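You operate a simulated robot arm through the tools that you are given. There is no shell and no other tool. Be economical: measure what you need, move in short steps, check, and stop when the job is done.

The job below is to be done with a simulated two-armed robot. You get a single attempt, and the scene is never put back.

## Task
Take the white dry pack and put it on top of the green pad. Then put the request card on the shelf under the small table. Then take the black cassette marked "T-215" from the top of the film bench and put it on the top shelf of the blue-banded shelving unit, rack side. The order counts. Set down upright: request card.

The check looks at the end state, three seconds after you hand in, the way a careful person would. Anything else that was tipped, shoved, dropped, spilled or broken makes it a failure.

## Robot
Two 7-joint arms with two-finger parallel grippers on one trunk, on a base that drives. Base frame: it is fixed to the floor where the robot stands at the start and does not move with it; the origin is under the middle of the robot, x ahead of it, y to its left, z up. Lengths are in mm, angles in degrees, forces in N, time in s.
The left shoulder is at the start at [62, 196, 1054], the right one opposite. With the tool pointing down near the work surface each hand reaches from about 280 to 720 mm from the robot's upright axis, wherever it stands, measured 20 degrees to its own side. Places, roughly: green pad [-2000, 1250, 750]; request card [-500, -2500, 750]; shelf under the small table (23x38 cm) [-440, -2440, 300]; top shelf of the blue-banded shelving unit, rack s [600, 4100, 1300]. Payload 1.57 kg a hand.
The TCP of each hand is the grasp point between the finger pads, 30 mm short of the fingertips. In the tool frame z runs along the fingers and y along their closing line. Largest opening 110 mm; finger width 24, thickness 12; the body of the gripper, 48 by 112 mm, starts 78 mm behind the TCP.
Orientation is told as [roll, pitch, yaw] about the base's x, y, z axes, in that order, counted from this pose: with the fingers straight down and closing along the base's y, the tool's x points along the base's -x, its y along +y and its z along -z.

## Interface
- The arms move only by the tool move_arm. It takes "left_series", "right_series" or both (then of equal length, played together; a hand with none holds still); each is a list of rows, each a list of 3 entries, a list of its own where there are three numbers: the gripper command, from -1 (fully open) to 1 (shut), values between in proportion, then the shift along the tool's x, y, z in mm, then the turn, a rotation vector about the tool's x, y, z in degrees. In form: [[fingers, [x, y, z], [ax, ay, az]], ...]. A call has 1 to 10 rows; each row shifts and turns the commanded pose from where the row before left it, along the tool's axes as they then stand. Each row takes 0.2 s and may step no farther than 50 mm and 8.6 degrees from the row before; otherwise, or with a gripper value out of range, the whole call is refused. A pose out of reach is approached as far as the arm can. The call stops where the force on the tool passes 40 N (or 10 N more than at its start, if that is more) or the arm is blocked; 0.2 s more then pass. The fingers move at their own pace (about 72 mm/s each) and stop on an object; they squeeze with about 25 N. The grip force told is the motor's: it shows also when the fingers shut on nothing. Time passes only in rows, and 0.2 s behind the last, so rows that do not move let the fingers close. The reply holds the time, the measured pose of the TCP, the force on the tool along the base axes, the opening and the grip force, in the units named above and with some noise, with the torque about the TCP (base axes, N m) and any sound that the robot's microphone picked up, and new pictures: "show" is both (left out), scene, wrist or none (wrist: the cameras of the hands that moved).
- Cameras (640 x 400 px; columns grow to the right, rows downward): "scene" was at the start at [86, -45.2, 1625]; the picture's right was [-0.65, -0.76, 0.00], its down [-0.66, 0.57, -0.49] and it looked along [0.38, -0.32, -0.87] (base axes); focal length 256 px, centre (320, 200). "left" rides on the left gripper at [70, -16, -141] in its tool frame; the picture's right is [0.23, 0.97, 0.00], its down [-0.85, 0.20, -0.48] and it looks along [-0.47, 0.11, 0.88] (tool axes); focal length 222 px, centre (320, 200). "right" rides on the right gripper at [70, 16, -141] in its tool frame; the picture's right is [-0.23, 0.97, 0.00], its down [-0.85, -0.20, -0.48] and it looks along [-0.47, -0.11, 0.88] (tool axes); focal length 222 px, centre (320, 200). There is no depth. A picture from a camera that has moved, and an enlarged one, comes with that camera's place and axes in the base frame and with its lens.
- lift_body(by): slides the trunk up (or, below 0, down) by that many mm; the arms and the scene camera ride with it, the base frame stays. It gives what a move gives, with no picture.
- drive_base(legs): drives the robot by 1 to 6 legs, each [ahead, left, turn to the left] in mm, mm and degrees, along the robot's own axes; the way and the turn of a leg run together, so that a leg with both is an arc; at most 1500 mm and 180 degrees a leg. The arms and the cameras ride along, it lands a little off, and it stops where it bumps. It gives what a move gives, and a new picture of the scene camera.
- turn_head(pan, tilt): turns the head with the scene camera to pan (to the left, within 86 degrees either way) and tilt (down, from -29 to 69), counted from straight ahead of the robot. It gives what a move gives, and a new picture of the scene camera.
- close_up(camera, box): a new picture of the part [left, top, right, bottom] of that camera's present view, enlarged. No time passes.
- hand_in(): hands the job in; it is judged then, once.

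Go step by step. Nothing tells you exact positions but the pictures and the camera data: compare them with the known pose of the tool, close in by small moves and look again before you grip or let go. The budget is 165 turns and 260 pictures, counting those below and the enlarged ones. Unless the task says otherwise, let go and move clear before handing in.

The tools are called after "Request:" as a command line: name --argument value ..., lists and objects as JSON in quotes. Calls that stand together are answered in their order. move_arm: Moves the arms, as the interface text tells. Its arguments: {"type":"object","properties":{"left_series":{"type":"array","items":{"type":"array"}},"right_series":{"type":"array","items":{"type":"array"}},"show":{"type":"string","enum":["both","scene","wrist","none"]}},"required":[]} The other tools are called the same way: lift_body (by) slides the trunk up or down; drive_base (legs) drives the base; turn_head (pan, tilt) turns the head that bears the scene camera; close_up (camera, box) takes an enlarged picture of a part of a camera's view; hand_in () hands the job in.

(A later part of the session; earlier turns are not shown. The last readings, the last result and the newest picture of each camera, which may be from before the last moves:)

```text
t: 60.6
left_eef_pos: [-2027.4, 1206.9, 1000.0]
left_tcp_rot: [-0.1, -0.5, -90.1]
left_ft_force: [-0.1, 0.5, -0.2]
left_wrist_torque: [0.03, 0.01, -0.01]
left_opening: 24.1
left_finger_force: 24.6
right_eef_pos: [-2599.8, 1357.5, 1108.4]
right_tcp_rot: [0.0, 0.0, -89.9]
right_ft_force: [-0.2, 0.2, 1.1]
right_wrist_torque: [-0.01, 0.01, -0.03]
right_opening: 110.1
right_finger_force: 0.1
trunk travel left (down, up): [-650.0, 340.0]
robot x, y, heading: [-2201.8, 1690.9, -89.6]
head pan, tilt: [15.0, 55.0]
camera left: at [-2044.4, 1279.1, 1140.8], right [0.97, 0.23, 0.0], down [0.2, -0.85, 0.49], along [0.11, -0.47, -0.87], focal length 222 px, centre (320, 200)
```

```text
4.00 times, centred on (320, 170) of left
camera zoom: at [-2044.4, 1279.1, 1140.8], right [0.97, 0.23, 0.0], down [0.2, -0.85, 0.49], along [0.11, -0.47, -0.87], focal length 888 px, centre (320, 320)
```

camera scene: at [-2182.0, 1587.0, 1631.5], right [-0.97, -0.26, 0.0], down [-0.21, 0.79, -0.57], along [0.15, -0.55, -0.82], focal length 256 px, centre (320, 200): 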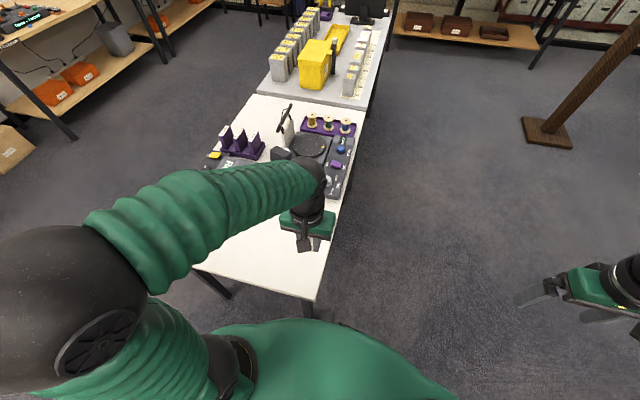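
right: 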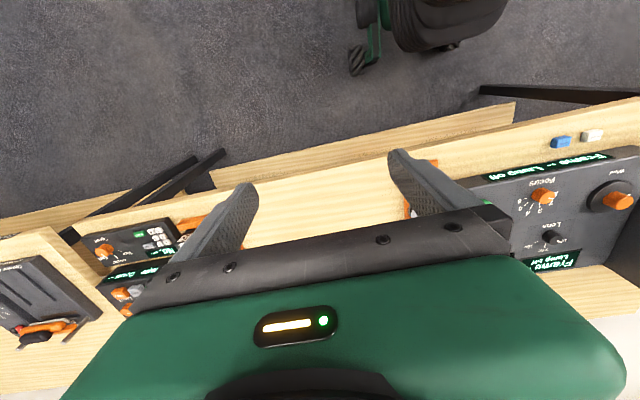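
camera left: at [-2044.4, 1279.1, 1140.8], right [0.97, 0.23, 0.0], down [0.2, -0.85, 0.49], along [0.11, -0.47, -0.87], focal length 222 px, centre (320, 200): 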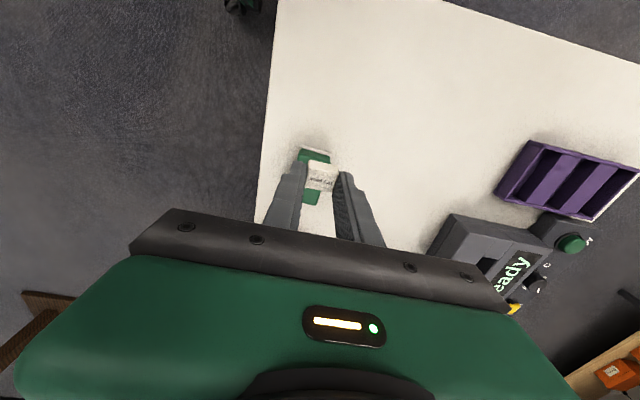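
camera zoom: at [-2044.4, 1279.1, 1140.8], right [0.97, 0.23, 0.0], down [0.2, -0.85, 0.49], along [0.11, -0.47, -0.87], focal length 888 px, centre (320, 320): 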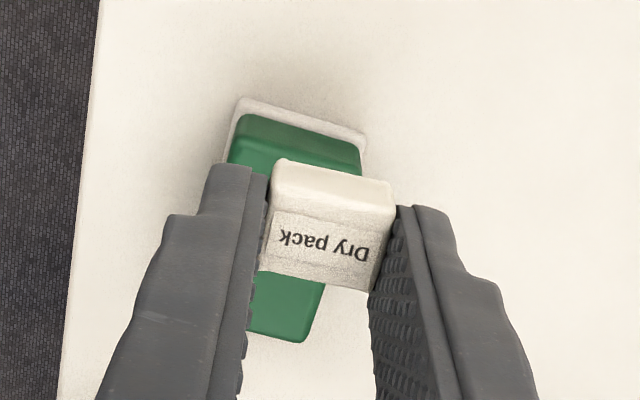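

The pad is roughly 56x88 mm, centred near [-2027,1120], aligned with the base axes. I move the pack over it and halfway down.

Request:
move_arm --left_series '[[1, [-45, 0, 0], [0, 0, 0]], [1, [-45, 0, 0], [0, 0, 0]], [1, [0, 0, 45], [0, 0, 0]], [1, [0, 0, 40], [0, 0, 0]]]' --show "none"

Request:
close_up --camera "left" --box '[200, 90, 440, 240]'

```text
t: 61.6
left_eef_pos: [-2027.9, 1117.3, 914.9]
left_tcp_rot: [-0.1, -0.4, -89.9]
left_ft_force: [0.2, 0.5, 0.1]
left_wrist_torque: [0.02, -0.01, -0.01]
left_opening: 24.4
left_finger_force: 24.6
right_eef_pos: [-2601.0, 1357.7, 1108.9]
right_tcp_rot: [0.0, 0.0, -90.0]
right_ft_force: [-1.1, 0.0, 0.4]
right_wrist_torque: [0.04, 0.0, 0.03]
right_opening: 110.1
right_finger_force: 0.1
trunk travel left (down, up): [-650.0, 340.0]
robot x, y, heading: [-2200.6, 1690.9, -89.9]
head pan, tilt: [15.0, 55.0]
```

```text
2.67 times, centred on (320, 165) of left
camera zoom: at [-2044.1, 1189.3, 1056.1], right [0.97, 0.23, 0.0], down [0.2, -0.85, 0.49], along [0.11, -0.47, -0.87], focal length 592 px, centre (320, 293)
```

zoom: 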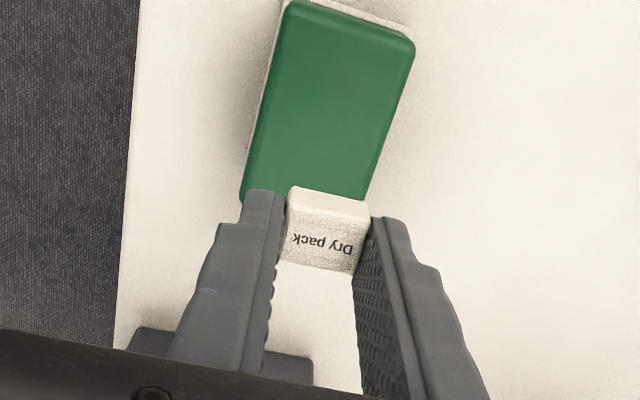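

The pad centre is rather near y≈1140. I shift back about 22 mm and go down a little, then check again.

Request:
move_arm --left_series '[[1, [22, 0, 0], [0, 0, 0]], [1, [0, 0, 30], [0, 0, 0]]]' --show "none"

Request:
close_up --camera "left" --box '[200, 90, 440, 240]'

Request:
turn_head --pan 30 --tilt 50

```text
t: 62.2
left_eef_pos: [-2030.1, 1139.3, 884.5]
left_tcp_rot: [0.0, -0.5, -90.0]
left_ft_force: [-0.8, -0.1, -0.1]
left_wrist_torque: [0.04, 0.0, 0.01]
left_opening: 24.2
left_finger_force: 25.0
right_eef_pos: [-2600.6, 1356.8, 1107.3]
right_tcp_rot: [0.1, 0.0, -90.0]
right_ft_force: [-0.1, 0.0, -0.2]
right_wrist_torque: [0.01, 0.02, -0.01]
right_opening: 109.9
right_finger_force: 0.1
trunk travel left (down, up): [-650.0, 340.0]
robot x, y, heading: [-2203.9, 1688.0, -89.9]
head pan, tilt: [15.0, 55.0]
```

```text
2.67 times, centred on (320, 165) of left
camera zoom: at [-2045.6, 1210.7, 1026.4], right [0.97, 0.23, 0.0], down [0.2, -0.85, 0.49], along [0.11, -0.47, -0.87], focal length 592 px, centre (320, 293)
```

zoom: 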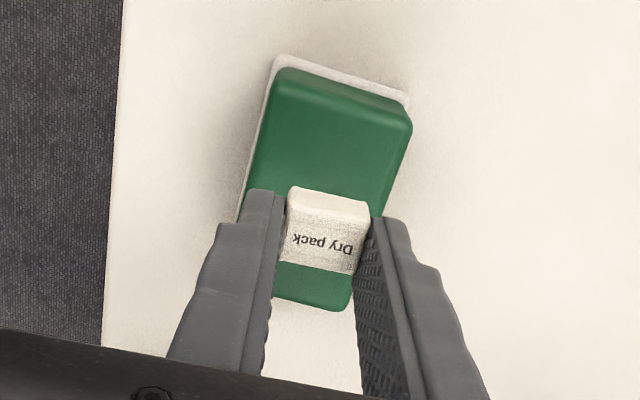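

```text
t: 63.0
left_eef_pos: [-2029.7, 1141.1, 886.7]
left_tcp_rot: [0.1, -0.6, -90.1]
left_ft_force: [-0.1, -0.1, 0.0]
left_wrist_torque: [0.02, 0.02, -0.02]
left_opening: 24.4
left_finger_force: 25.3
right_eef_pos: [-2601.0, 1358.0, 1108.7]
right_tcp_rot: [0.0, -0.1, -90.0]
right_ft_force: [0.6, 0.3, 1.1]
right_wrist_torque: [-0.04, -0.03, 0.01]
right_opening: 110.0
right_finger_force: 0.1
trunk travel left (down, up): [-650.0, 340.0]
robot x, y, heading: [-2202.4, 1689.7, -89.9]
head pan, tilt: [30.0, 50.0]
camera scene: at [-2161.8, 1589.1, 1637.9], right [-0.87, -0.5, 0.0], down [-0.38, 0.66, -0.64], along [0.32, -0.55, -0.77], focal length 256 px, centre (320, 200)
```

scene: 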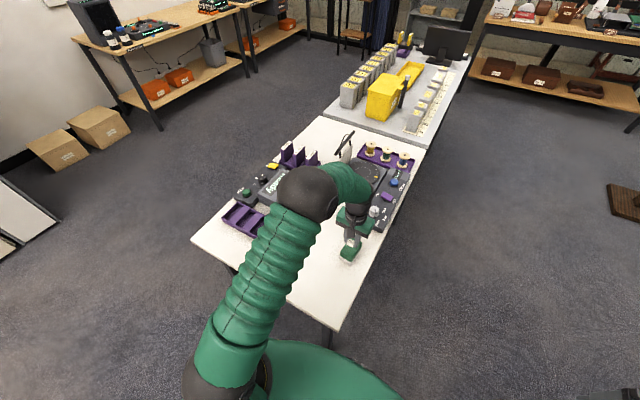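

The pad centre comes out near [-2027,1124]. I correct and lower further, checking the force.

Request:
move_arm --left_series '[[1, [-13, 3, 0], [0, 0, 0]], [1, [0, 0, 12], [0, 0, 0]], [1, [0, 0, 12], [0, 0, 0]]]' --show "none"

Request:
close_up --camera "left" --box '[200, 90, 440, 240]'

Request:
close_up --camera "scene" --box '[300, 200, 396, 260]'

```text
t: 63.8
left_eef_pos: [-2026.6, 1126.9, 861.9]
left_tcp_rot: [0.0, -0.7, -90.1]
left_ft_force: [0.3, -0.8, -1.6]
left_wrist_torque: [-0.02, -0.05, -0.03]
left_opening: 24.3
left_finger_force: 25.0
right_eef_pos: [-2599.8, 1357.6, 1108.4]
right_tcp_rot: [0.0, -0.2, -89.9]
right_ft_force: [-0.8, -0.1, -0.5]
right_wrist_torque: [0.01, 0.01, -0.04]
right_opening: 110.1
right_finger_force: 0.0
trunk travel left (down, up): [-650.0, 340.0]
robot x, y, heading: [-2204.9, 1689.1, -89.9]
head pan, tilt: [30.0, 50.0]
```

```text
2.67 times, centred on (320, 165) of left
camera zoom: at [-2042.2, 1199.0, 1003.1], right [0.97, 0.23, 0.0], down [0.2, -0.85, 0.49], along [0.11, -0.47, -0.87], focal length 592 px, centre (320, 293)
```

zoom: 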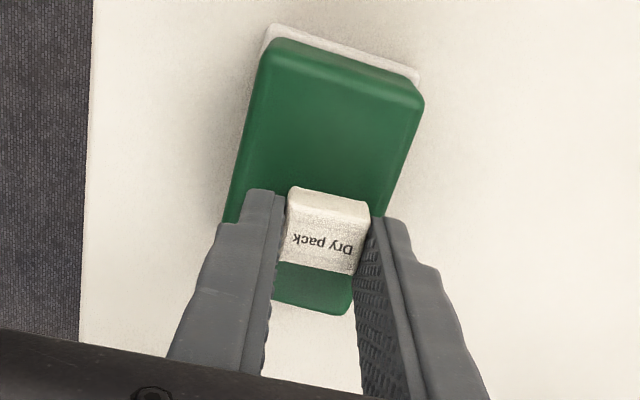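

```text
6.67 times, centred on (348, 230) of scene
camera zoom: at [-2161.6, 1589.4, 1638.0], right [-0.87, -0.5, 0.0], down [-0.38, 0.66, -0.64], along [0.32, -0.55, -0.77], focal length 1708 px, centre (133, 0)
```

zoom: 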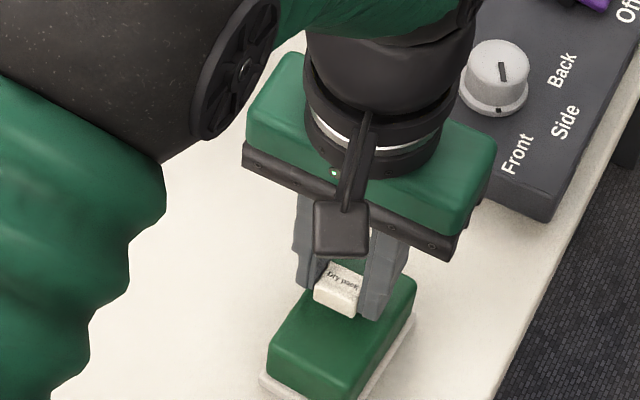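

The pack is above the pad, near its middle. I lower it to contact in small steps.

Request:
move_arm --left_series '[[1, [-4, 0, 6], [0, 0, 0]], [1, [0, 0, 8], [0, 0, 0]], [1, [0, 0, 6], [0, 0, 0]]]' --show "none"

Request:
close_up --camera "left" --box '[200, 90, 440, 240]'

Request:
close_up --camera "scene" --box '[300, 200, 396, 260]'

```text
t: 64.5
left_eef_pos: [-2025.2, 1121.0, 854.0]
left_tcp_rot: [0.1, -1.4, -89.9]
left_ft_force: [0.6, 14.2, 37.1]
left_wrist_torque: [0.87, 0.07, -0.04]
left_opening: 24.5
left_finger_force: 25.2
right_eef_pos: [-2602.4, 1362.7, 1109.5]
right_tcp_rot: [0.1, -0.3, -90.0]
right_ft_force: [0.4, 0.4, -0.6]
right_wrist_torque: [0.01, 0.02, 0.0]
right_opening: 110.1
right_finger_force: 0.0
trunk travel left (down, up): [-650.0, 340.0]
robot x, y, heading: [-2204.9, 1688.4, -90.0]
head pan, tilt: [30.0, 50.0]
stopped in row 3 (left hand): the force on the tool passed its limit at 49 N (the readings are from after the stop); the commanded pose is now the measured one
```

```text
2.67 times, centred on (320, 165) of left
camera zoom: at [-2043.0, 1195.5, 994.6], right [0.97, 0.23, 0.0], down [0.2, -0.84, 0.5], along [0.11, -0.49, -0.87], focal length 592 px, centre (320, 293)
```

zoom: 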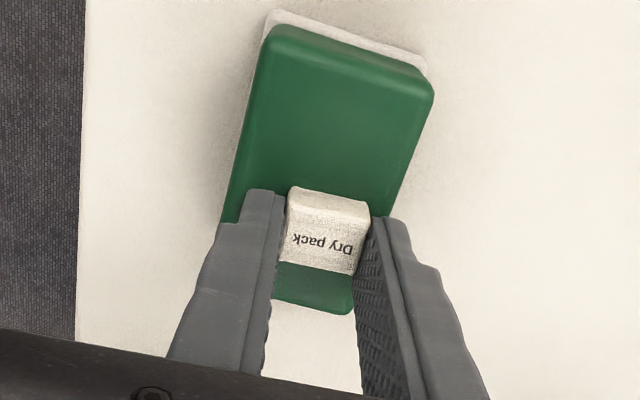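

```text
6.67 times, centred on (348, 230) of scene
camera zoom: at [-2163.8, 1597.3, 1639.1], right [-0.87, -0.5, 0.0], down [-0.38, 0.66, -0.65], along [0.32, -0.56, -0.76], focal length 1708 px, centre (133, 0)
```

zoom: 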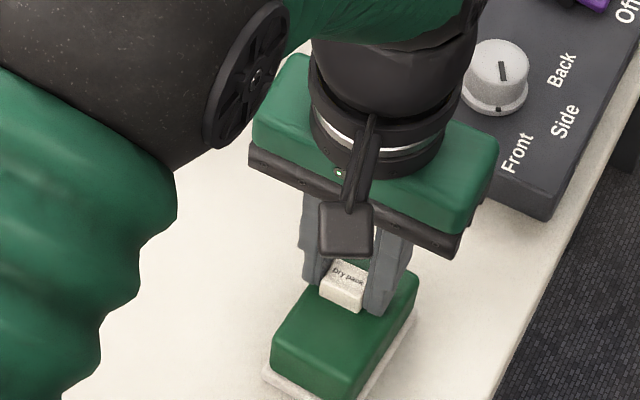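

Contact at TCP z≈854, so the pad top is at about 822 and the pack is ~10 mm beyond the pad centre. I lift slightly, shift back 11 mm and set down again.

Request:
move_arm --left_series '[[1, [0, 0, -10], [0, 0, 0]], [1, [11, 0, 0], [0, 0.8, 0]], [1, [0, 0, 7], [0, 0, 0]], [1, [0, 0, 2], [0, 0, 0]]]' --show "none"

Request:
close_up --camera "left" --box '[200, 90, 440, 240]'

```text
t: 65.5
left_eef_pos: [-2025.0, 1130.8, 855.3]
left_tcp_rot: [0.0, -0.9, -89.9]
left_ft_force: [4.5, 2.0, 31.3]
left_wrist_torque: [0.32, -0.09, -0.03]
left_opening: 24.6
left_finger_force: 25.0
right_eef_pos: [-2602.0, 1361.5, 1111.6]
right_tcp_rot: [0.1, -0.3, -90.0]
right_ft_force: [-0.5, -0.3, -0.4]
right_wrist_torque: [0.0, 0.02, 0.0]
right_opening: 110.3
right_finger_force: 0.1
trunk travel left (down, up): [-650.0, 340.0]
robot x, y, heading: [-2204.0, 1690.6, -89.8]
head pan, tilt: [30.0, 50.0]
```

```text
2.67 times, centred on (320, 165) of left
camera zoom: at [-2041.9, 1202.8, 995.3], right [0.97, 0.23, 0.0], down [0.2, -0.85, 0.49], along [0.11, -0.48, -0.87], focal length 592 px, centre (320, 293)
```

zoom: 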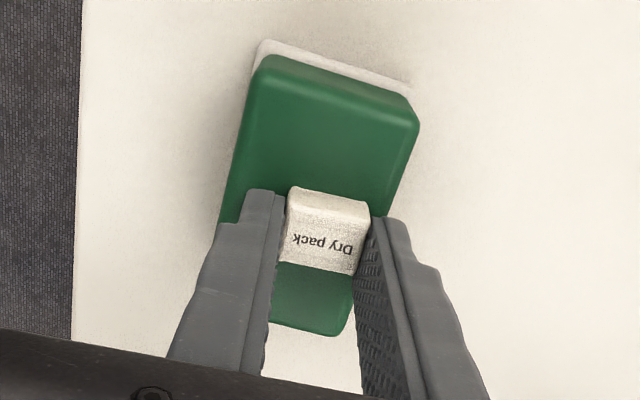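

The pack sits well on the pad. I relieve the pressure, open and lift off.

Request:
move_arm --left_series '[[1, [0, 0, -2], [0, 0, 0]], [0.45, [0, 0, 0], [0, 0, 0]], [0.3, [0, 0, 0], [0, 0, 0]], [0.3, [0, 0, 0], [0, 0, 0]], [0.3, [0, 0, -15], [0, 0, 0]], [0.3, [0, 0, -40], [0, 0, 0]], [0.3, [0, 0, -45], [0, 0, 0]], [0.3, [0, 0, -45], [0, 0, 0]], [0.3, [40, 0, -25], [0, 0, 0]]]' --show "none"

Request:
close_up --camera "left" --box '[240, 100, 400, 200]'

```text
t: 67.5
left_eef_pos: [-2027.2, 1176.7, 1023.4]
left_tcp_rot: [0.0, -0.6, -90.1]
left_ft_force: [-0.1, 0.0, 0.1]
left_wrist_torque: [-0.07, -0.01, -0.03]
left_opening: 38.6
left_finger_force: 0.0
right_eef_pos: [-2601.1, 1361.4, 1110.6]
right_tcp_rot: [0.0, -0.2, -90.1]
right_ft_force: [0.0, -0.1, 0.8]
right_wrist_torque: [-0.07, -0.02, -0.02]
right_opening: 109.9
right_finger_force: 0.1
trunk travel left (down, up): [-650.0, 340.0]
robot x, y, heading: [-2201.1, 1690.1, -90.1]
head pan, tilt: [30.0, 50.0]
```

```text
4.00 times, centred on (320, 150) of left
camera zoom: at [-2043.8, 1247.7, 1164.9], right [0.97, 0.23, 0.0], down [0.2, -0.85, 0.49], along [0.11, -0.48, -0.87], focal length 888 px, centre (320, 400)
```

zoom: 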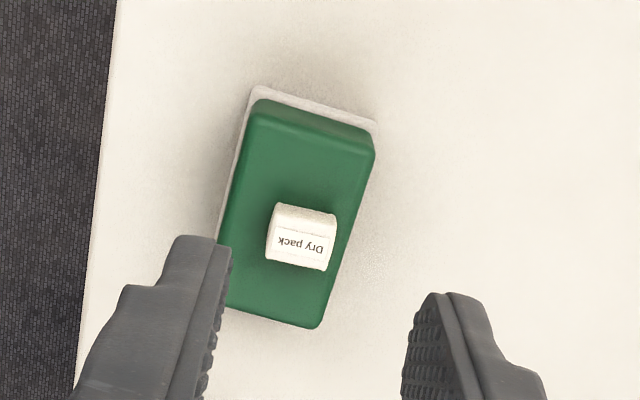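

The pack rests on the green pad. Next is the card: I back off, strafe east and drive south to the small table.

Request:
drive_base --legs '[[-260, 0, 0], [0, 1500, 0], [1500, 0, 0], [1500, 0, 0], [450, 0, 0]]'

Request:
turn_head --pan 10 --tilt 40

```text
t: 93.0
left_eef_pos: [-643.0, -2055.7, 1021.1]
left_tcp_rot: [0.0, -0.5, -91.4]
left_ft_force: [-0.1, -0.9, -0.6]
left_wrist_torque: [-0.02, 0.0, 0.0]
left_opening: 38.4
left_finger_force: 0.1
right_eef_pos: [-1211.0, -1857.5, 1108.8]
right_tcp_rot: [0.0, -0.1, -91.3]
right_ft_force: [0.1, 0.3, 0.3]
right_wrist_torque: [-0.03, -0.01, 0.0]
right_opening: 110.0
right_finger_force: 0.1
trunk travel left (down, up): [-650.0, 340.0]
robot x, y, heading: [-807.5, -1538.4, -91.4]
head pan, tilt: [30.0, 50.0]
camera scene: at [-767.3, -1634.6, 1638.1], right [-0.88, -0.48, 0.0], down [-0.37, 0.67, -0.64], along [0.31, -0.56, -0.77], focal length 256 px, centre (320, 200)
```

scene: 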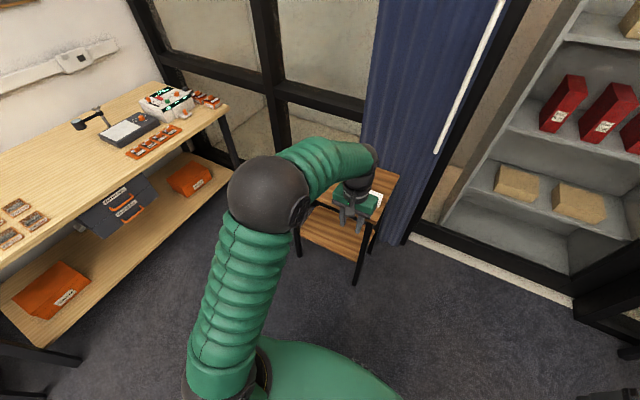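

```text
t: 93.8
left_eef_pos: [-643.3, -2057.0, 1022.4]
left_tcp_rot: [0.1, -0.5, -91.4]
left_ft_force: [0.4, 0.7, 0.1]
left_wrist_torque: [0.01, 0.0, 0.05]
left_opening: 38.4
left_finger_force: 0.1
right_eef_pos: [-1211.9, -1857.8, 1109.4]
right_tcp_rot: [-0.1, -0.1, -91.4]
right_ft_force: [0.5, 0.1, -0.1]
right_wrist_torque: [0.02, 0.01, -0.01]
right_opening: 109.9
right_finger_force: 0.1
trunk travel left (down, up): [-650.0, 340.0]
robot x, y, heading: [-803.7, -1531.8, -91.5]
head pan, tilt: [10.0, 40.0]
camera scene: at [-791.5, -1653.5, 1652.0], right [-0.99, -0.15, 0.0], down [-0.1, 0.64, -0.76], along [0.12, -0.76, -0.64], focal length 256 px, centre (320, 200)
```

scene: 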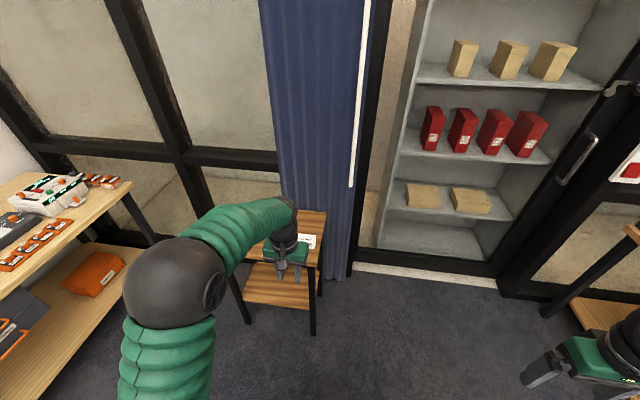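

The left arm hides the small table. I pull the left hand back and aside for a clear view.

Request:
move_arm --left_series '[[0.3, [45, 15, 0], [0, 0, 0]], [0.3, [45, 20, 0], [0, 0, 0]], [0.3, [45, 20, 0], [0, 0, 0]], [0.3, [20, 45, 0], [0, 0, 0]], [0.3, [0, 48, 0], [0, 0, 0]], [0.3, [0, 48, 0], [0, 0, 0]]]' --show "scene"

Request:
close_up --camera "scene" --box '[200, 180, 392, 300]'

```text
t: 95.2
left_eef_pos: [-438.5, -1904.4, 1018.3]
left_tcp_rot: [-0.1, -0.5, -91.4]
left_ft_force: [-0.7, 0.0, 0.5]
left_wrist_torque: [-0.01, 0.01, -0.01]
left_opening: 38.8
left_finger_force: 0.0
right_eef_pos: [-1208.8, -1856.9, 1110.7]
right_tcp_rot: [0.0, -0.1, -91.3]
right_ft_force: [0.1, 0.8, -0.7]
right_wrist_torque: [-0.01, 0.01, 0.0]
right_opening: 109.8
right_finger_force: 0.0
trunk travel left (down, up): [-650.0, 340.0]
robot x, y, heading: [-803.4, -1536.8, -91.2]
head pan, tilt: [10.0, 40.0]
camera scene: at [-787.7, -1652.8, 1652.1], right [-0.99, -0.15, 0.0], down [-0.1, 0.64, -0.76], along [0.12, -0.76, -0.64], focal length 256 px, centre (320, 200)
```

scene: 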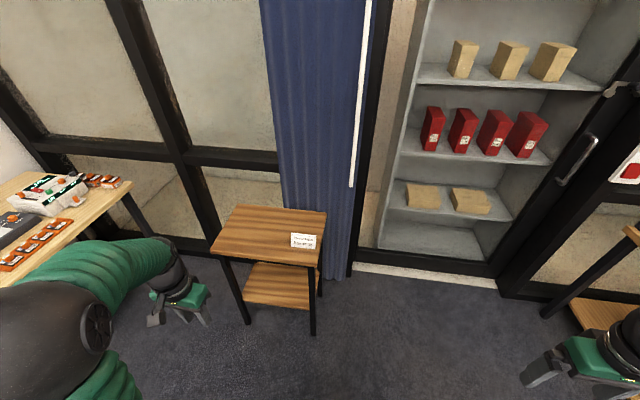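

```text
3.33 times, centred on (296, 240) of scene
camera zoom: at [-787.7, -1652.8, 1652.1], right [-0.99, -0.15, 0.0], down [-0.1, 0.64, -0.76], along [0.12, -0.76, -0.64], focal length 854 px, centre (400, 67)
```

zoom: 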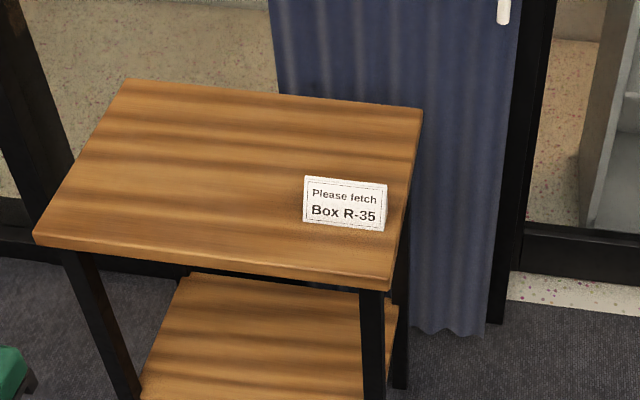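

The card stands near the table's right end at about [-600,-2376], facing +y. I plan to grip it from its end with the right hand, fingers pitched forward, standing on the west side facing +x, so it can go in under the table. I drive there.

Request:
drive_base --legs '[[0, 0, 91.3], [-346, 0, 0], [0, -650, 0]]'

Request:
turn_head --pan -15 --tilt 50

```text
t: 104.4
left_eef_pos: [-788.1, -1782.9, 1020.1]
left_tcp_rot: [0.0, -0.5, 0.6]
left_ft_force: [0.3, 0.4, 0.4]
left_wrist_torque: [0.01, -0.02, 0.0]
left_opening: 38.4
left_finger_force: 0.1
right_eef_pos: [-813.7, -2550.2, 1110.4]
right_tcp_rot: [0.2, 0.0, 0.6]
right_ft_force: [0.4, 0.2, 0.2]
right_wrist_torque: [0.01, -0.05, 0.01]
right_opening: 110.0
right_finger_force: 0.1
trunk travel left (down, up): [-650.0, 340.0]
robot x, y, heading: [-1141.3, -2163.9, 0.3]
head pan, tilt: [10.0, 40.0]
stopped in leg 3: the force on the tool passed its limit at 48 N (the readings are from after the stop); the commanded pose is now the measured one
camera scene: at [-1026.4, -2142.9, 1652.1], right [0.18, -0.98, 0.0], down [-0.63, -0.12, -0.77], along [0.75, 0.14, -0.64], focal length 256 px, centre (320, 200)
```

scene: 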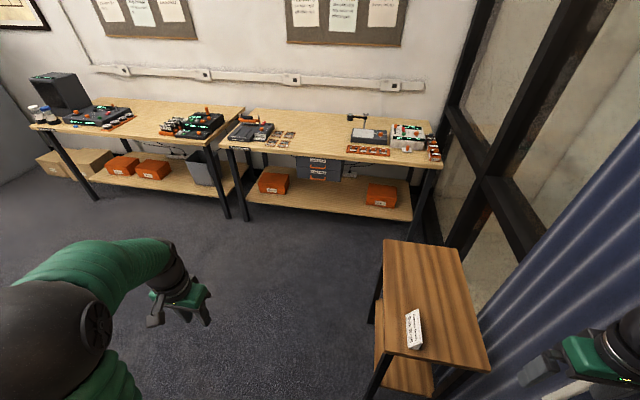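

```text
t: 105.3
left_eef_pos: [-788.4, -1785.5, 1020.0]
left_tcp_rot: [-0.1, -0.5, 0.4]
left_ft_force: [0.6, -0.4, 0.0]
left_wrist_torque: [-0.01, -0.01, 0.0]
left_opening: 38.4
left_finger_force: 0.0
right_eef_pos: [-812.6, -2551.3, 1110.0]
right_tcp_rot: [0.3, 0.0, 0.7]
right_ft_force: [-0.1, 0.1, -0.7]
right_wrist_torque: [-0.03, 0.0, 0.02]
right_opening: 110.1
right_finger_force: 0.1
trunk travel left (down, up): [-650.0, 340.0]
robot x, y, heading: [-1148.0, -2160.3, 0.3]
head pan, tilt: [-15.0, 50.0]
camera scene: at [-1035.5, -2181.0, 1638.0], right [-0.25, -0.97, 0.0], down [-0.74, 0.19, -0.64], along [0.62, -0.16, -0.77], focal length 256 px, centre (320, 200)
```

scene: 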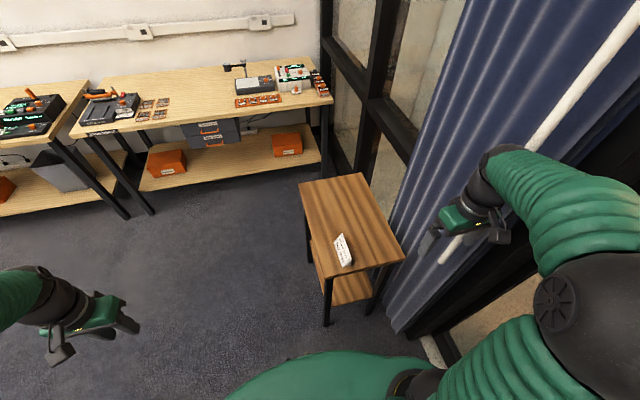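

The right arm touched the curtain side; nothing looks displaced. I bring the right hand left, away from the wall, in line with the card.

Request:
move_arm --right_series '[[-0.6, [0, 45, 0], [0, 0, 0]], [-0.6, [0, 45, 0], [0, 0, 0]], [-0.6, [0, 45, 0], [0, 0, 0]], [-0.6, [0, 35, 0], [0, 0, 0]]]' --show "scene"

Request:
turn_head --pan -60 --tilt 35

```text
t: 106.3
left_eef_pos: [-788.4, -1783.1, 1019.5]
left_tcp_rot: [-0.1, -0.7, 0.5]
left_ft_force: [0.8, -0.3, 0.0]
left_wrist_torque: [0.0, -0.02, 0.04]
left_opening: 38.6
left_finger_force: 0.0
right_eef_pos: [-813.7, -2380.4, 1112.3]
right_tcp_rot: [0.2, 0.1, 0.7]
right_ft_force: [-0.3, -1.0, -0.8]
right_wrist_torque: [0.0, -0.02, 0.0]
right_opening: 87.8
right_finger_force: 0.1
trunk travel left (down, up): [-650.0, 340.0]
robot x, y, heading: [-1143.6, -2160.6, 0.6]
head pan, tilt: [-15.0, 50.0]
camera scene: at [-1035.9, -2179.5, 1638.1], right [-0.25, -0.97, 0.0], down [-0.74, 0.19, -0.64], along [0.62, -0.16, -0.77], focal length 256 px, centre (320, 200)
```

scene: 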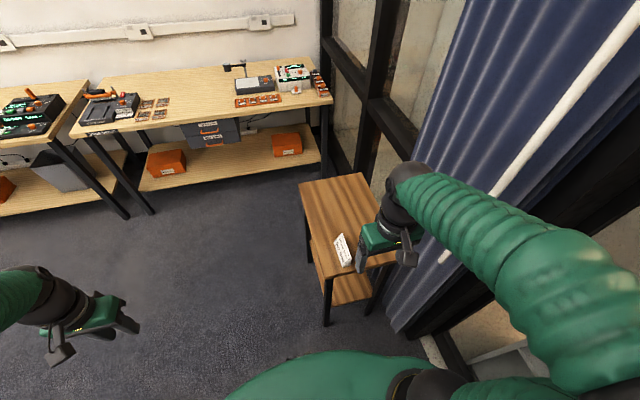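

```text
t: 107.4
left_eef_pos: [-787.7, -1784.4, 1019.1]
left_tcp_rot: [-0.1, -0.5, 0.4]
left_ft_force: [-0.3, -0.4, -0.1]
left_wrist_torque: [-0.02, 0.01, 0.01]
left_opening: 38.4
left_finger_force: 0.1
right_eef_pos: [-813.8, -2381.8, 1111.8]
right_tcp_rot: [0.2, 0.0, 0.7]
right_ft_force: [0.6, -0.1, -0.4]
right_wrist_torque: [0.01, -0.02, 0.02]
right_opening: 87.8
right_finger_force: 0.2
trunk travel left (down, up): [-650.0, 340.0]
robot x, y, heading: [-1147.2, -2164.4, 0.5]
head pan, tilt: [-60.0, 35.0]
camera scene: at [-1065.4, -2236.4, 1659.8], right [-0.86, -0.51, 0.0], down [-0.29, 0.49, -0.82], along [0.42, -0.71, -0.57], focal length 256 px, centre (320, 200)
```

scene: 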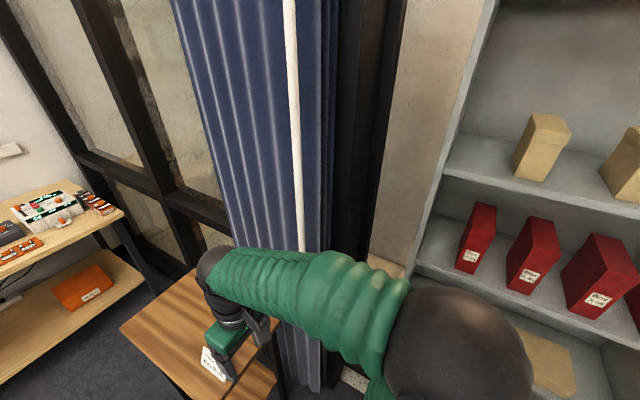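

Everything by the wall is still in place. I pitch the right hand so the fingers point forward-down.

Request:
move_arm --right_series '[[-0.6, [0, 0, 0], [0, -8.5, 0]], [-0.6, [0, 0, 0], [0, -8.5, 0]], [-0.6, [0, 0, 0], [0, -8.5, 0]], [-0.6, [0, 0, 0], [0, -8.5, 0]], [-0.6, [0, 0, 0], [0, -8.5, 0]], [-0.6, [0, 0, 0], [0, -8.5, 0]], [-0.6, [0, 0, 0], [0, -4, 0]]]' --show "wrist"

Request:
turn_head --pan -20 --tilt 45

```text
t: 109.0
left_eef_pos: [-789.4, -1783.4, 1019.3]
left_tcp_rot: [-0.2, -0.4, 0.4]
left_ft_force: [0.2, -0.4, 0.2]
left_wrist_torque: [0.0, -0.02, 0.01]
left_opening: 38.4
left_finger_force: 0.0
right_eef_pos: [-701.8, -2402.3, 1124.2]
right_tcp_rot: [0.4, -47.8, 0.4]
right_ft_force: [-0.1, -0.2, 0.2]
right_wrist_torque: [-0.01, 0.0, 0.02]
right_opening: 88.1
right_finger_force: 0.1
right hand out of reach, approached as far as the arm can: row 2, 3, 4, 5, 6, 7
trunk travel left (down, up): [-650.0, 340.0]
robot x, y, heading: [-1144.0, -2163.1, 0.5]
head pan, tilt: [-60.0, 35.0]
camera right: at [-853.1, -2387.8, 1169.3], right [0.14, 0.97, 0.17], down [0.22, -0.2, 0.95], along [0.96, -0.1, -0.25], focal length 222 px, centre (320, 200)
```

right: 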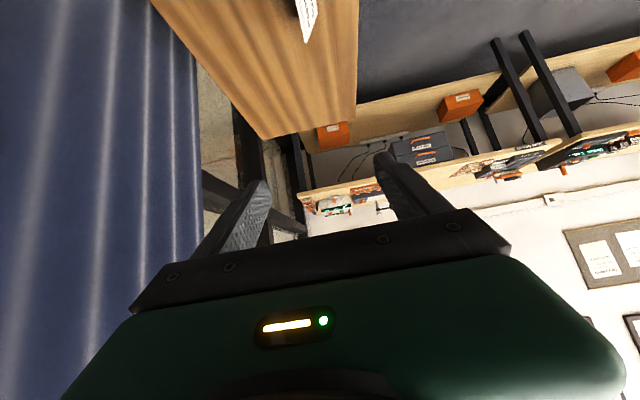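

```text
t: 110.1
left_eef_pos: [-787.2, -1784.0, 1018.9]
left_tcp_rot: [0.0, -0.5, 0.3]
left_ft_force: [-0.1, -0.2, -0.6]
left_wrist_torque: [0.01, 0.01, -0.01]
left_opening: 38.6
left_finger_force: 0.0
right_eef_pos: [-701.6, -2400.7, 1124.3]
right_tcp_rot: [0.4, -47.8, 0.5]
right_ft_force: [0.1, -1.0, -0.2]
right_wrist_torque: [0.0, 0.0, -0.01]
right_opening: 88.2
right_finger_force: 0.0
trunk travel left (down, up): [-650.0, 340.0]
robot x, y, heading: [-1146.6, -2163.3, 0.3]
head pan, tilt: [-20.0, 45.0]
camera scene: at [-1033.7, -2188.0, 1645.0], right [-0.33, -0.94, 0.0], down [-0.67, 0.24, -0.71], along [0.67, -0.24, -0.71], focal length 256 px, centre (320, 200)
```

scene: 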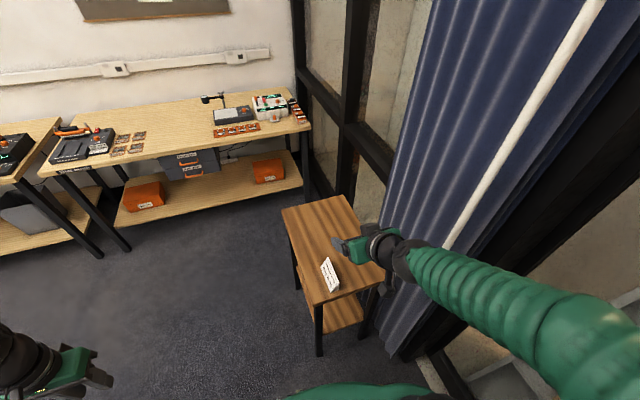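

The pose was too folded up there. I go straight down in steps, where the reach is better, and read back the pose.

Request:
move_arm --right_series '[[-0.6, [36.9, 0, 25.8], [0, 0, 0]], [-0.6, [36.9, 0, 25.8], [0, 0, 0]], [-0.6, [36.9, 0, 25.8], [0, 0, 0]]]' --show "scene"

```text
t: 110.9
left_eef_pos: [-788.5, -1785.5, 1019.9]
left_tcp_rot: [0.2, -0.5, 0.5]
left_ft_force: [-1.7, -0.9, 0.1]
left_wrist_torque: [0.12, -0.05, -0.03]
left_opening: 38.5
left_finger_force: 0.0
right_eef_pos: [-665.6, -2427.5, 1010.2]
right_tcp_rot: [1.0, -48.0, -2.0]
right_ft_force: [2.9, 10.2, -2.0]
right_wrist_torque: [-0.7, 0.06, -0.75]
right_opening: 87.8
right_finger_force: 0.0
right hand out of reach, approached as far as the arm can: row 1, 2, 3
trunk travel left (down, up): [-650.0, 340.0]
robot x, y, heading: [-1141.6, -2160.5, 0.5]
head pan, tilt: [-20.0, 45.0]
camera scene: at [-1032.8, -2192.4, 1644.7], right [-0.33, -0.94, 0.0], down [-0.67, 0.24, -0.71], along [0.67, -0.23, -0.71], focal length 256 px, centre (320, 200)
```

scene: 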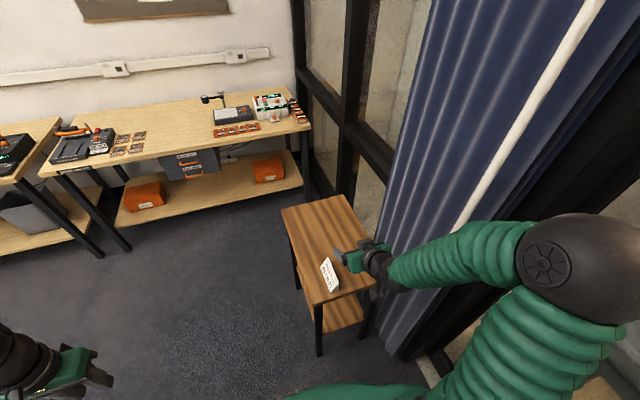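

The elbow is pressing on the curtain (10 N in y), so I'm too close. I slide the base left and back, which lets the arm stretch out instead.

Request:
drive_base --legs '[[0, 80, 0], [-200, 0, 0]]'

Request:
turn_head --pan -30 --tilt 35

```text
t: 113.1
left_eef_pos: [-984.5, -1687.4, 1014.3]
left_tcp_rot: [-1.0, -0.4, 0.7]
left_ft_force: [0.2, -0.5, -0.4]
left_wrist_torque: [-0.03, -0.01, -0.04]
left_opening: 38.5
left_finger_force: 0.1
right_eef_pos: [-858.0, -2314.4, 1011.4]
right_tcp_rot: [-0.8, -47.5, 1.7]
right_ft_force: [0.3, 0.0, -0.8]
right_wrist_torque: [-0.04, 0.03, 0.0]
right_opening: 87.8
right_finger_force: 0.2
trunk travel left (down, up): [-650.0, 340.0]
robot x, y, heading: [-1339.0, -2078.5, 0.7]
head pan, tilt: [-20.0, 45.0]
camera scene: at [-1226.2, -2085.4, 1644.8], right [-0.33, -0.94, 0.01], down [-0.67, 0.22, -0.71], along [0.66, -0.24, -0.71], focal length 256 px, centre (320, 200)
```

scene: 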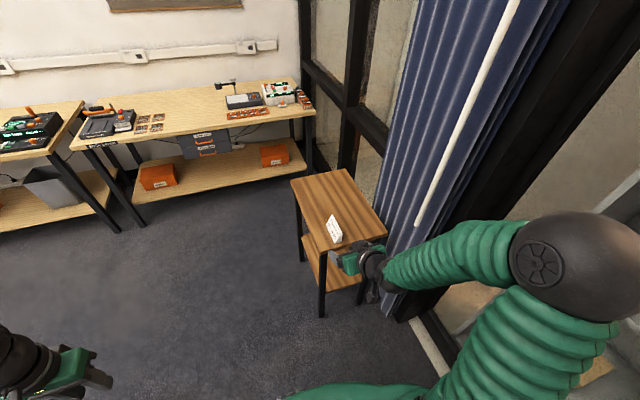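

```text
t: 113.8
left_eef_pos: [-988.4, -1693.7, 1017.0]
left_tcp_rot: [-0.4, -0.6, 0.8]
left_ft_force: [0.1, 1.0, 0.5]
left_wrist_torque: [-0.04, -0.07, -0.01]
left_opening: 38.5
left_finger_force: 0.0
right_eef_pos: [-861.7, -2319.5, 1012.4]
right_tcp_rot: [-0.1, -47.7, 1.3]
right_ft_force: [1.0, -0.6, -1.1]
right_wrist_torque: [0.0, -0.02, 0.03]
right_opening: 88.1
right_finger_force: 0.0
trunk travel left (down, up): [-650.0, 340.0]
robot x, y, heading: [-1338.6, -2076.8, 0.6]
head pan, tilt: [-30.0, 35.0]
camera scene: at [-1230.6, -2116.0, 1659.8], right [-0.49, -0.87, 0.0], down [-0.5, 0.28, -0.82], along [0.71, -0.4, -0.57], focal length 256 px, centre (320, 200)
```

scene: 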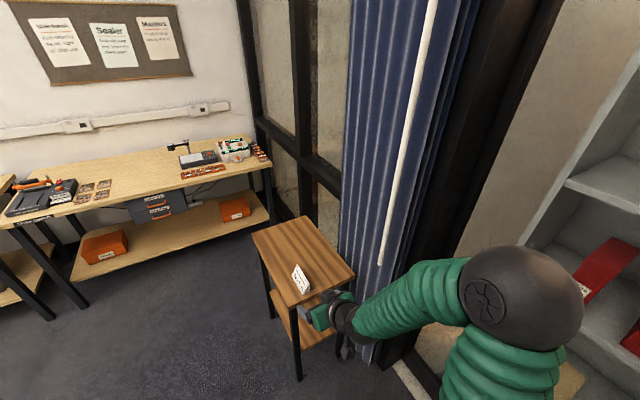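

Request:
close_up --camera "scene" --box '[240, 200, 400, 300]'

```text
4.00 times, centred on (320, 250) of scene
camera zoom: at [-1230.6, -2116.0, 1659.8], right [-0.49, -0.87, 0.0], down [-0.5, 0.28, -0.82], along [0.71, -0.4, -0.57], focal length 1025 px, centre (320, 0)
```

zoom: 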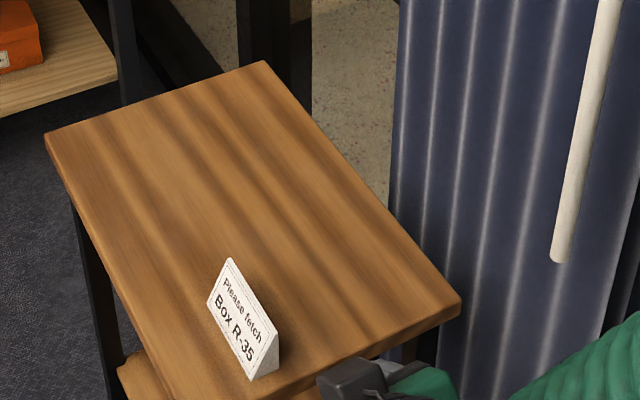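

The card is a small wedge-shaped tent, about 100 mm long (x −652…−552), ~30 mm deep at y≈−2378, on a top at z≈760. I move the pitched right hand above its near end.

Request:
move_arm --right_series '[[-0.4, [-11, -9.8, 40], [0, 0, 0]], [-0.4, [-11, -9.8, 40], [0, 0, 0]], [-0.4, [-11, -9.8, 40], [0, 0, 0]], [-0.4, [-11, -9.8, 40], [0, 0, 0]], [-0.4, [-11, -9.8, 40], [0, 0, 0]]]' --show "both"

```text
t: 115.0
left_eef_pos: [-988.3, -1701.8, 1019.7]
left_tcp_rot: [-0.1, -0.5, 0.8]
left_ft_force: [-0.3, -0.6, -0.3]
left_wrist_torque: [0.0, 0.0, 0.05]
left_opening: 38.6
left_finger_force: 0.1
right_eef_pos: [-806.2, -2377.8, 1038.6]
right_tcp_rot: [0.4, -47.8, 0.7]
right_ft_force: [-0.1, -0.2, 0.0]
right_wrist_torque: [0.01, 0.01, 0.0]
right_opening: 77.0
right_finger_force: 0.0
right hand out of reach, approached as far as the arm can: row 1, 2, 3, 4, 5
trunk travel left (down, up): [-650.0, 340.0]
robot x, y, heading: [-1339.4, -2082.2, 0.8]
head pan, tilt: [-30.0, 35.0]
camera scene: at [-1230.0, -2124.6, 1659.7], right [-0.49, -0.87, 0.0], down [-0.5, 0.28, -0.82], along [0.71, -0.4, -0.57], focal length 256 px, centre (320, 200)
camera right: at [-957.4, -2365.6, 1083.7], right [0.13, 0.98, 0.17], down [0.23, -0.2, 0.95], along [0.96, -0.09, -0.25], focal length 222 px, centre (320, 200)
```

scene: 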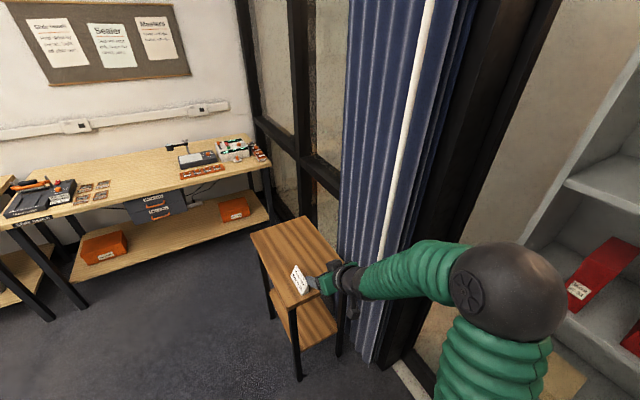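
right: 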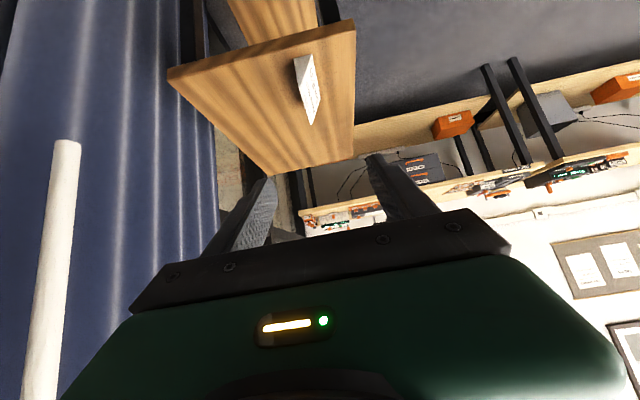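

The commanded pitch seems beyond a wrist limit. I reduce the pitch step by step until the pose is reachable.

Request:
move_arm --right_series '[[-0.4, [0, 0, 0], [0, 7, 0]], [-0.4, [0, 0, 0], [0, 0, 0]], [-0.4, [0, 0, 0], [0, 0, 0]]]' --show "none"

```text
t: 115.8
left_eef_pos: [-988.7, -1700.5, 1018.2]
left_tcp_rot: [-0.1, -0.5, 0.7]
left_ft_force: [-0.3, -0.1, -0.3]
left_wrist_torque: [0.0, -0.01, 0.01]
left_opening: 38.6
left_finger_force: 0.0
right_eef_pos: [-806.8, -2372.6, 1038.5]
right_tcp_rot: [1.2, -42.8, 0.8]
right_ft_force: [1.1, 0.1, 0.7]
right_wrist_torque: [0.0, 0.02, -0.04]
right_opening: 76.9
right_finger_force: 0.1
right hand out of reach, approached as far as the arm can: row 1
trunk travel left (down, up): [-650.0, 340.0]
robot x, y, heading: [-1343.3, -2082.0, 0.5]
head pan, tilt: [-30.0, 35.0]
```

At 43° it follows again. Lowering the trunk should help the wrist point forward, so I lower it while the hand is still west of the table.

Request:
lift_body --by -180

Request:
move_arm --right_series '[[-0.4, [0, 0, 0], [0, -5, 0]], [-0.4, [0, 0, 0], [0, 0, 0]]]' --show "both"

```text
t: 117.8
left_eef_pos: [-987.9, -1700.1, 838.7]
left_tcp_rot: [-0.1, -0.5, 0.7]
left_ft_force: [0.1, -0.1, -0.3]
left_wrist_torque: [0.03, 0.0, 0.0]
left_opening: 38.6
left_finger_force: 0.2
right_eef_pos: [-806.5, -2373.0, 858.8]
right_tcp_rot: [1.2, -42.9, 0.7]
right_ft_force: [-0.9, -0.1, 0.3]
right_wrist_torque: [-0.01, 0.0, 0.0]
right_opening: 76.8
right_finger_force: 0.1
trunk travel left (down, up): [-470.0, 520.0]
robot x, y, heading: [-1340.1, -2077.0, 0.3]
head pan, tilt: [-30.0, 35.0]
```

```text
t: 118.4
left_eef_pos: [-987.5, -1699.9, 839.8]
left_tcp_rot: [-0.1, -0.5, 0.7]
left_ft_force: [0.0, 0.2, -0.3]
left_wrist_torque: [0.01, 0.0, 0.03]
left_opening: 38.7
left_finger_force: 0.0
right_eef_pos: [-805.0, -2372.2, 858.7]
right_tcp_rot: [1.2, -47.8, 0.6]
right_ft_force: [0.1, 0.4, -0.2]
right_wrist_torque: [0.02, 0.03, -0.02]
right_opening: 76.8
right_finger_force: 0.0
trunk travel left (down, up): [-470.0, 520.0]
robot x, y, heading: [-1340.0, -2082.4, 0.6]
head pan, tilt: [-30.0, 35.0]
camera scene: at [-1230.1, -2122.7, 1479.7], right [-0.49, -0.87, 0.0], down [-0.5, 0.28, -0.82], along [0.71, -0.4, -0.57], focal length 256 px, centre (320, 200)
camera right: at [-957.6, -2361.1, 903.6], right [0.13, 0.98, 0.18], down [0.22, -0.21, 0.95], along [0.97, -0.08, -0.25], focal length 222 px, centre (320, 200)
```

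scene: 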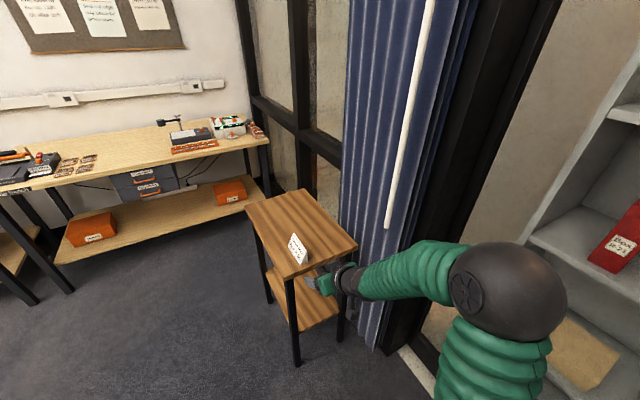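
right: 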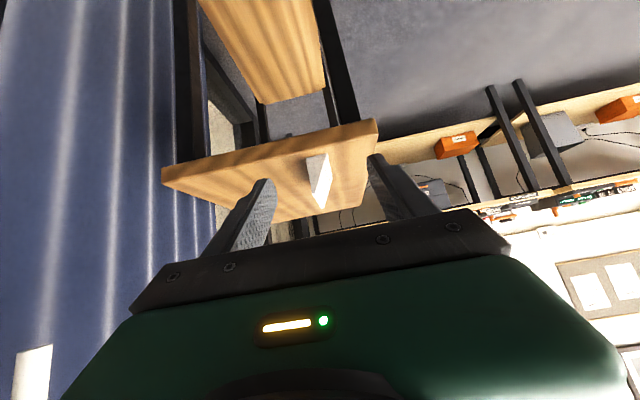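

Request:
close_up --camera "right" --box '[160, 100, 400, 250]'

```text
2.67 times, centred on (280, 175) of right
camera zoom: at [-957.6, -2361.1, 903.6], right [0.13, 0.98, 0.18], down [0.22, -0.21, 0.95], along [0.97, -0.08, -0.25], focal length 592 px, centre (427, 267)
```

zoom: 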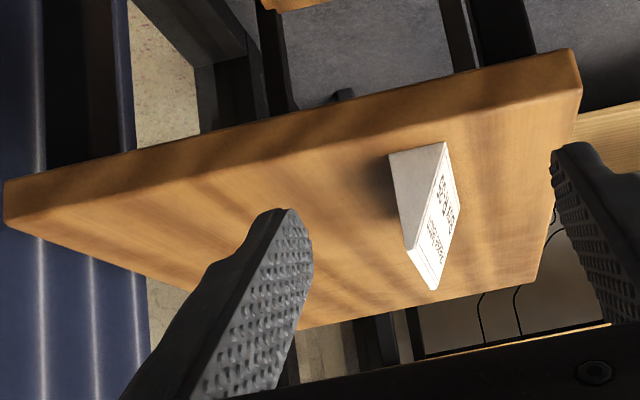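

The tent card's end is at [-657,-2378], base 31 mm wide and about 55 mm tall, aligned with x. I bring the open fingers above it.

Request:
move_arm --right_series '[[-0.4, [-32.5, -1.5, 31.3], [0, 0, 0]], [-0.4, [-32.5, -1.5, 31.3], [0, 0, 0]], [-0.4, [-32.5, -1.5, 31.3], [0, 0, 0]], [-0.4, [-32.5, -1.5, 31.3], [0, 0, 0]]]' --show "wrist"

Request:
close_up --camera "scene" --box '[240, 180, 400, 280]'

```text
t: 119.4
left_eef_pos: [-988.3, -1700.0, 839.8]
left_tcp_rot: [-0.1, -0.6, 0.7]
left_ft_force: [-0.3, 0.4, -0.3]
left_wrist_torque: [-0.02, 0.01, 0.01]
left_opening: 38.3
left_finger_force: 0.0
right_eef_pos: [-747.3, -2401.7, 931.9]
right_tcp_rot: [1.4, -47.9, 0.7]
right_ft_force: [0.8, 0.1, -0.5]
right_wrist_torque: [-0.03, 0.01, -0.02]
right_opening: 77.1
right_finger_force: 0.1
right hand out of reach, approached as far as the arm can: row 1, 2, 3, 4
trunk travel left (down, up): [-470.0, 520.0]
robot x, y, heading: [-1341.9, -2078.8, 0.7]
head pan, tilt: [-30.0, 35.0]
camera right: at [-899.1, -2391.0, 976.5], right [0.12, 0.98, 0.18], down [0.22, -0.21, 0.95], along [0.97, -0.08, -0.24], focal length 222 px, centre (320, 200)
```

right: 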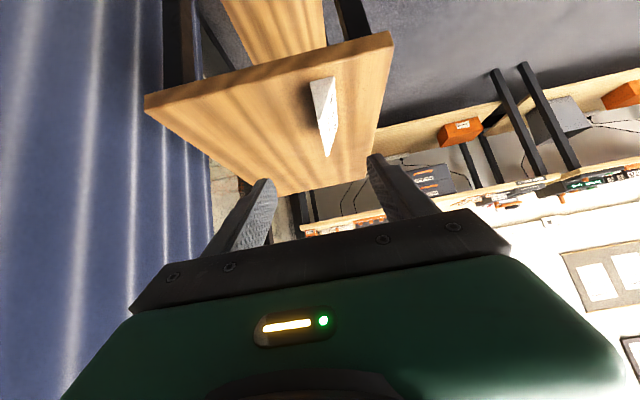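

```text
4.00 times, centred on (320, 230) of scene
camera zoom: at [-1230.2, -2123.1, 1479.7], right [-0.49, -0.87, 0.0], down [-0.5, 0.28, -0.82], along [0.71, -0.4, -0.57], focal length 1025 px, centre (320, 80)
```

zoom: 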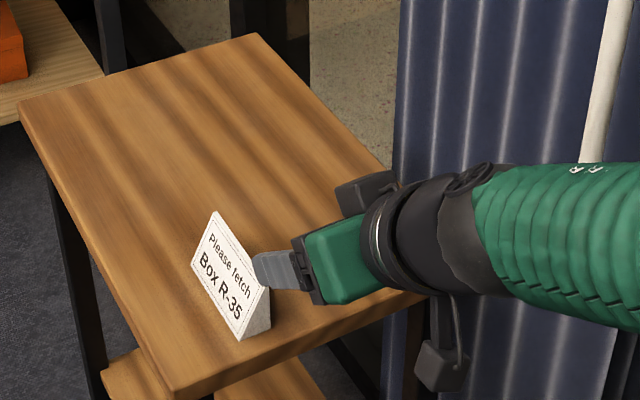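

The wrist limit is near 48°. I use 40° instead, which also suits the shelf, and approach again.

Request:
move_arm --right_series '[[-0.4, [0, 0, 0], [-1.2, 8, 0]], [-0.4, [-20.8, 8, 40], [0, 0, 0]], [-0.4, [-20.8, 8, 40], [0, 0, 0]], [-0.4, [-20.8, 8, 40], [0, 0, 0]]]' --show "wrist"

```text
t: 120.4
left_eef_pos: [-988.3, -1700.4, 838.7]
left_tcp_rot: [-0.1, -0.5, 0.7]
left_ft_force: [0.4, 0.1, 0.8]
left_wrist_torque: [0.01, -0.01, 0.03]
left_opening: 38.1
left_finger_force: 0.1
right_eef_pos: [-758.3, -2407.0, 933.1]
right_tcp_rot: [2.3, -39.8, 1.0]
right_ft_force: [0.4, -0.3, 0.0]
right_wrist_torque: [0.01, -0.01, -0.02]
right_opening: 76.9
right_finger_force: 0.0
right hand out of reach, approached as far as the arm can: row 1, 2, 3, 4
trunk travel left (down, up): [-470.0, 520.0]
robot x, y, heading: [-1343.2, -2081.9, 0.4]
head pan, tilt: [-30.0, 35.0]
camera right: at [-902.5, -2399.0, 999.8], right [0.13, 0.98, 0.18], down [0.36, -0.21, 0.91], along [0.92, -0.06, -0.38], focal length 222 px, centre (320, 200)
```

right: 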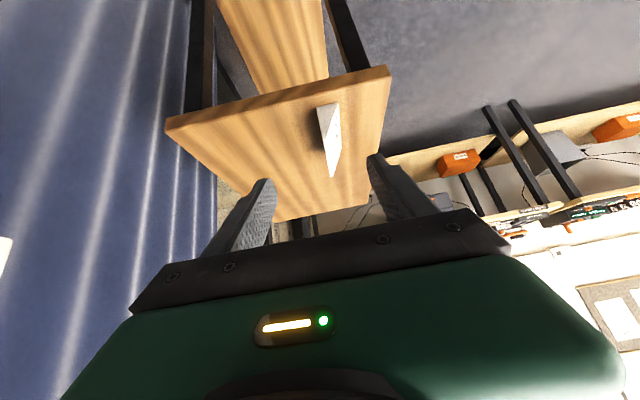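

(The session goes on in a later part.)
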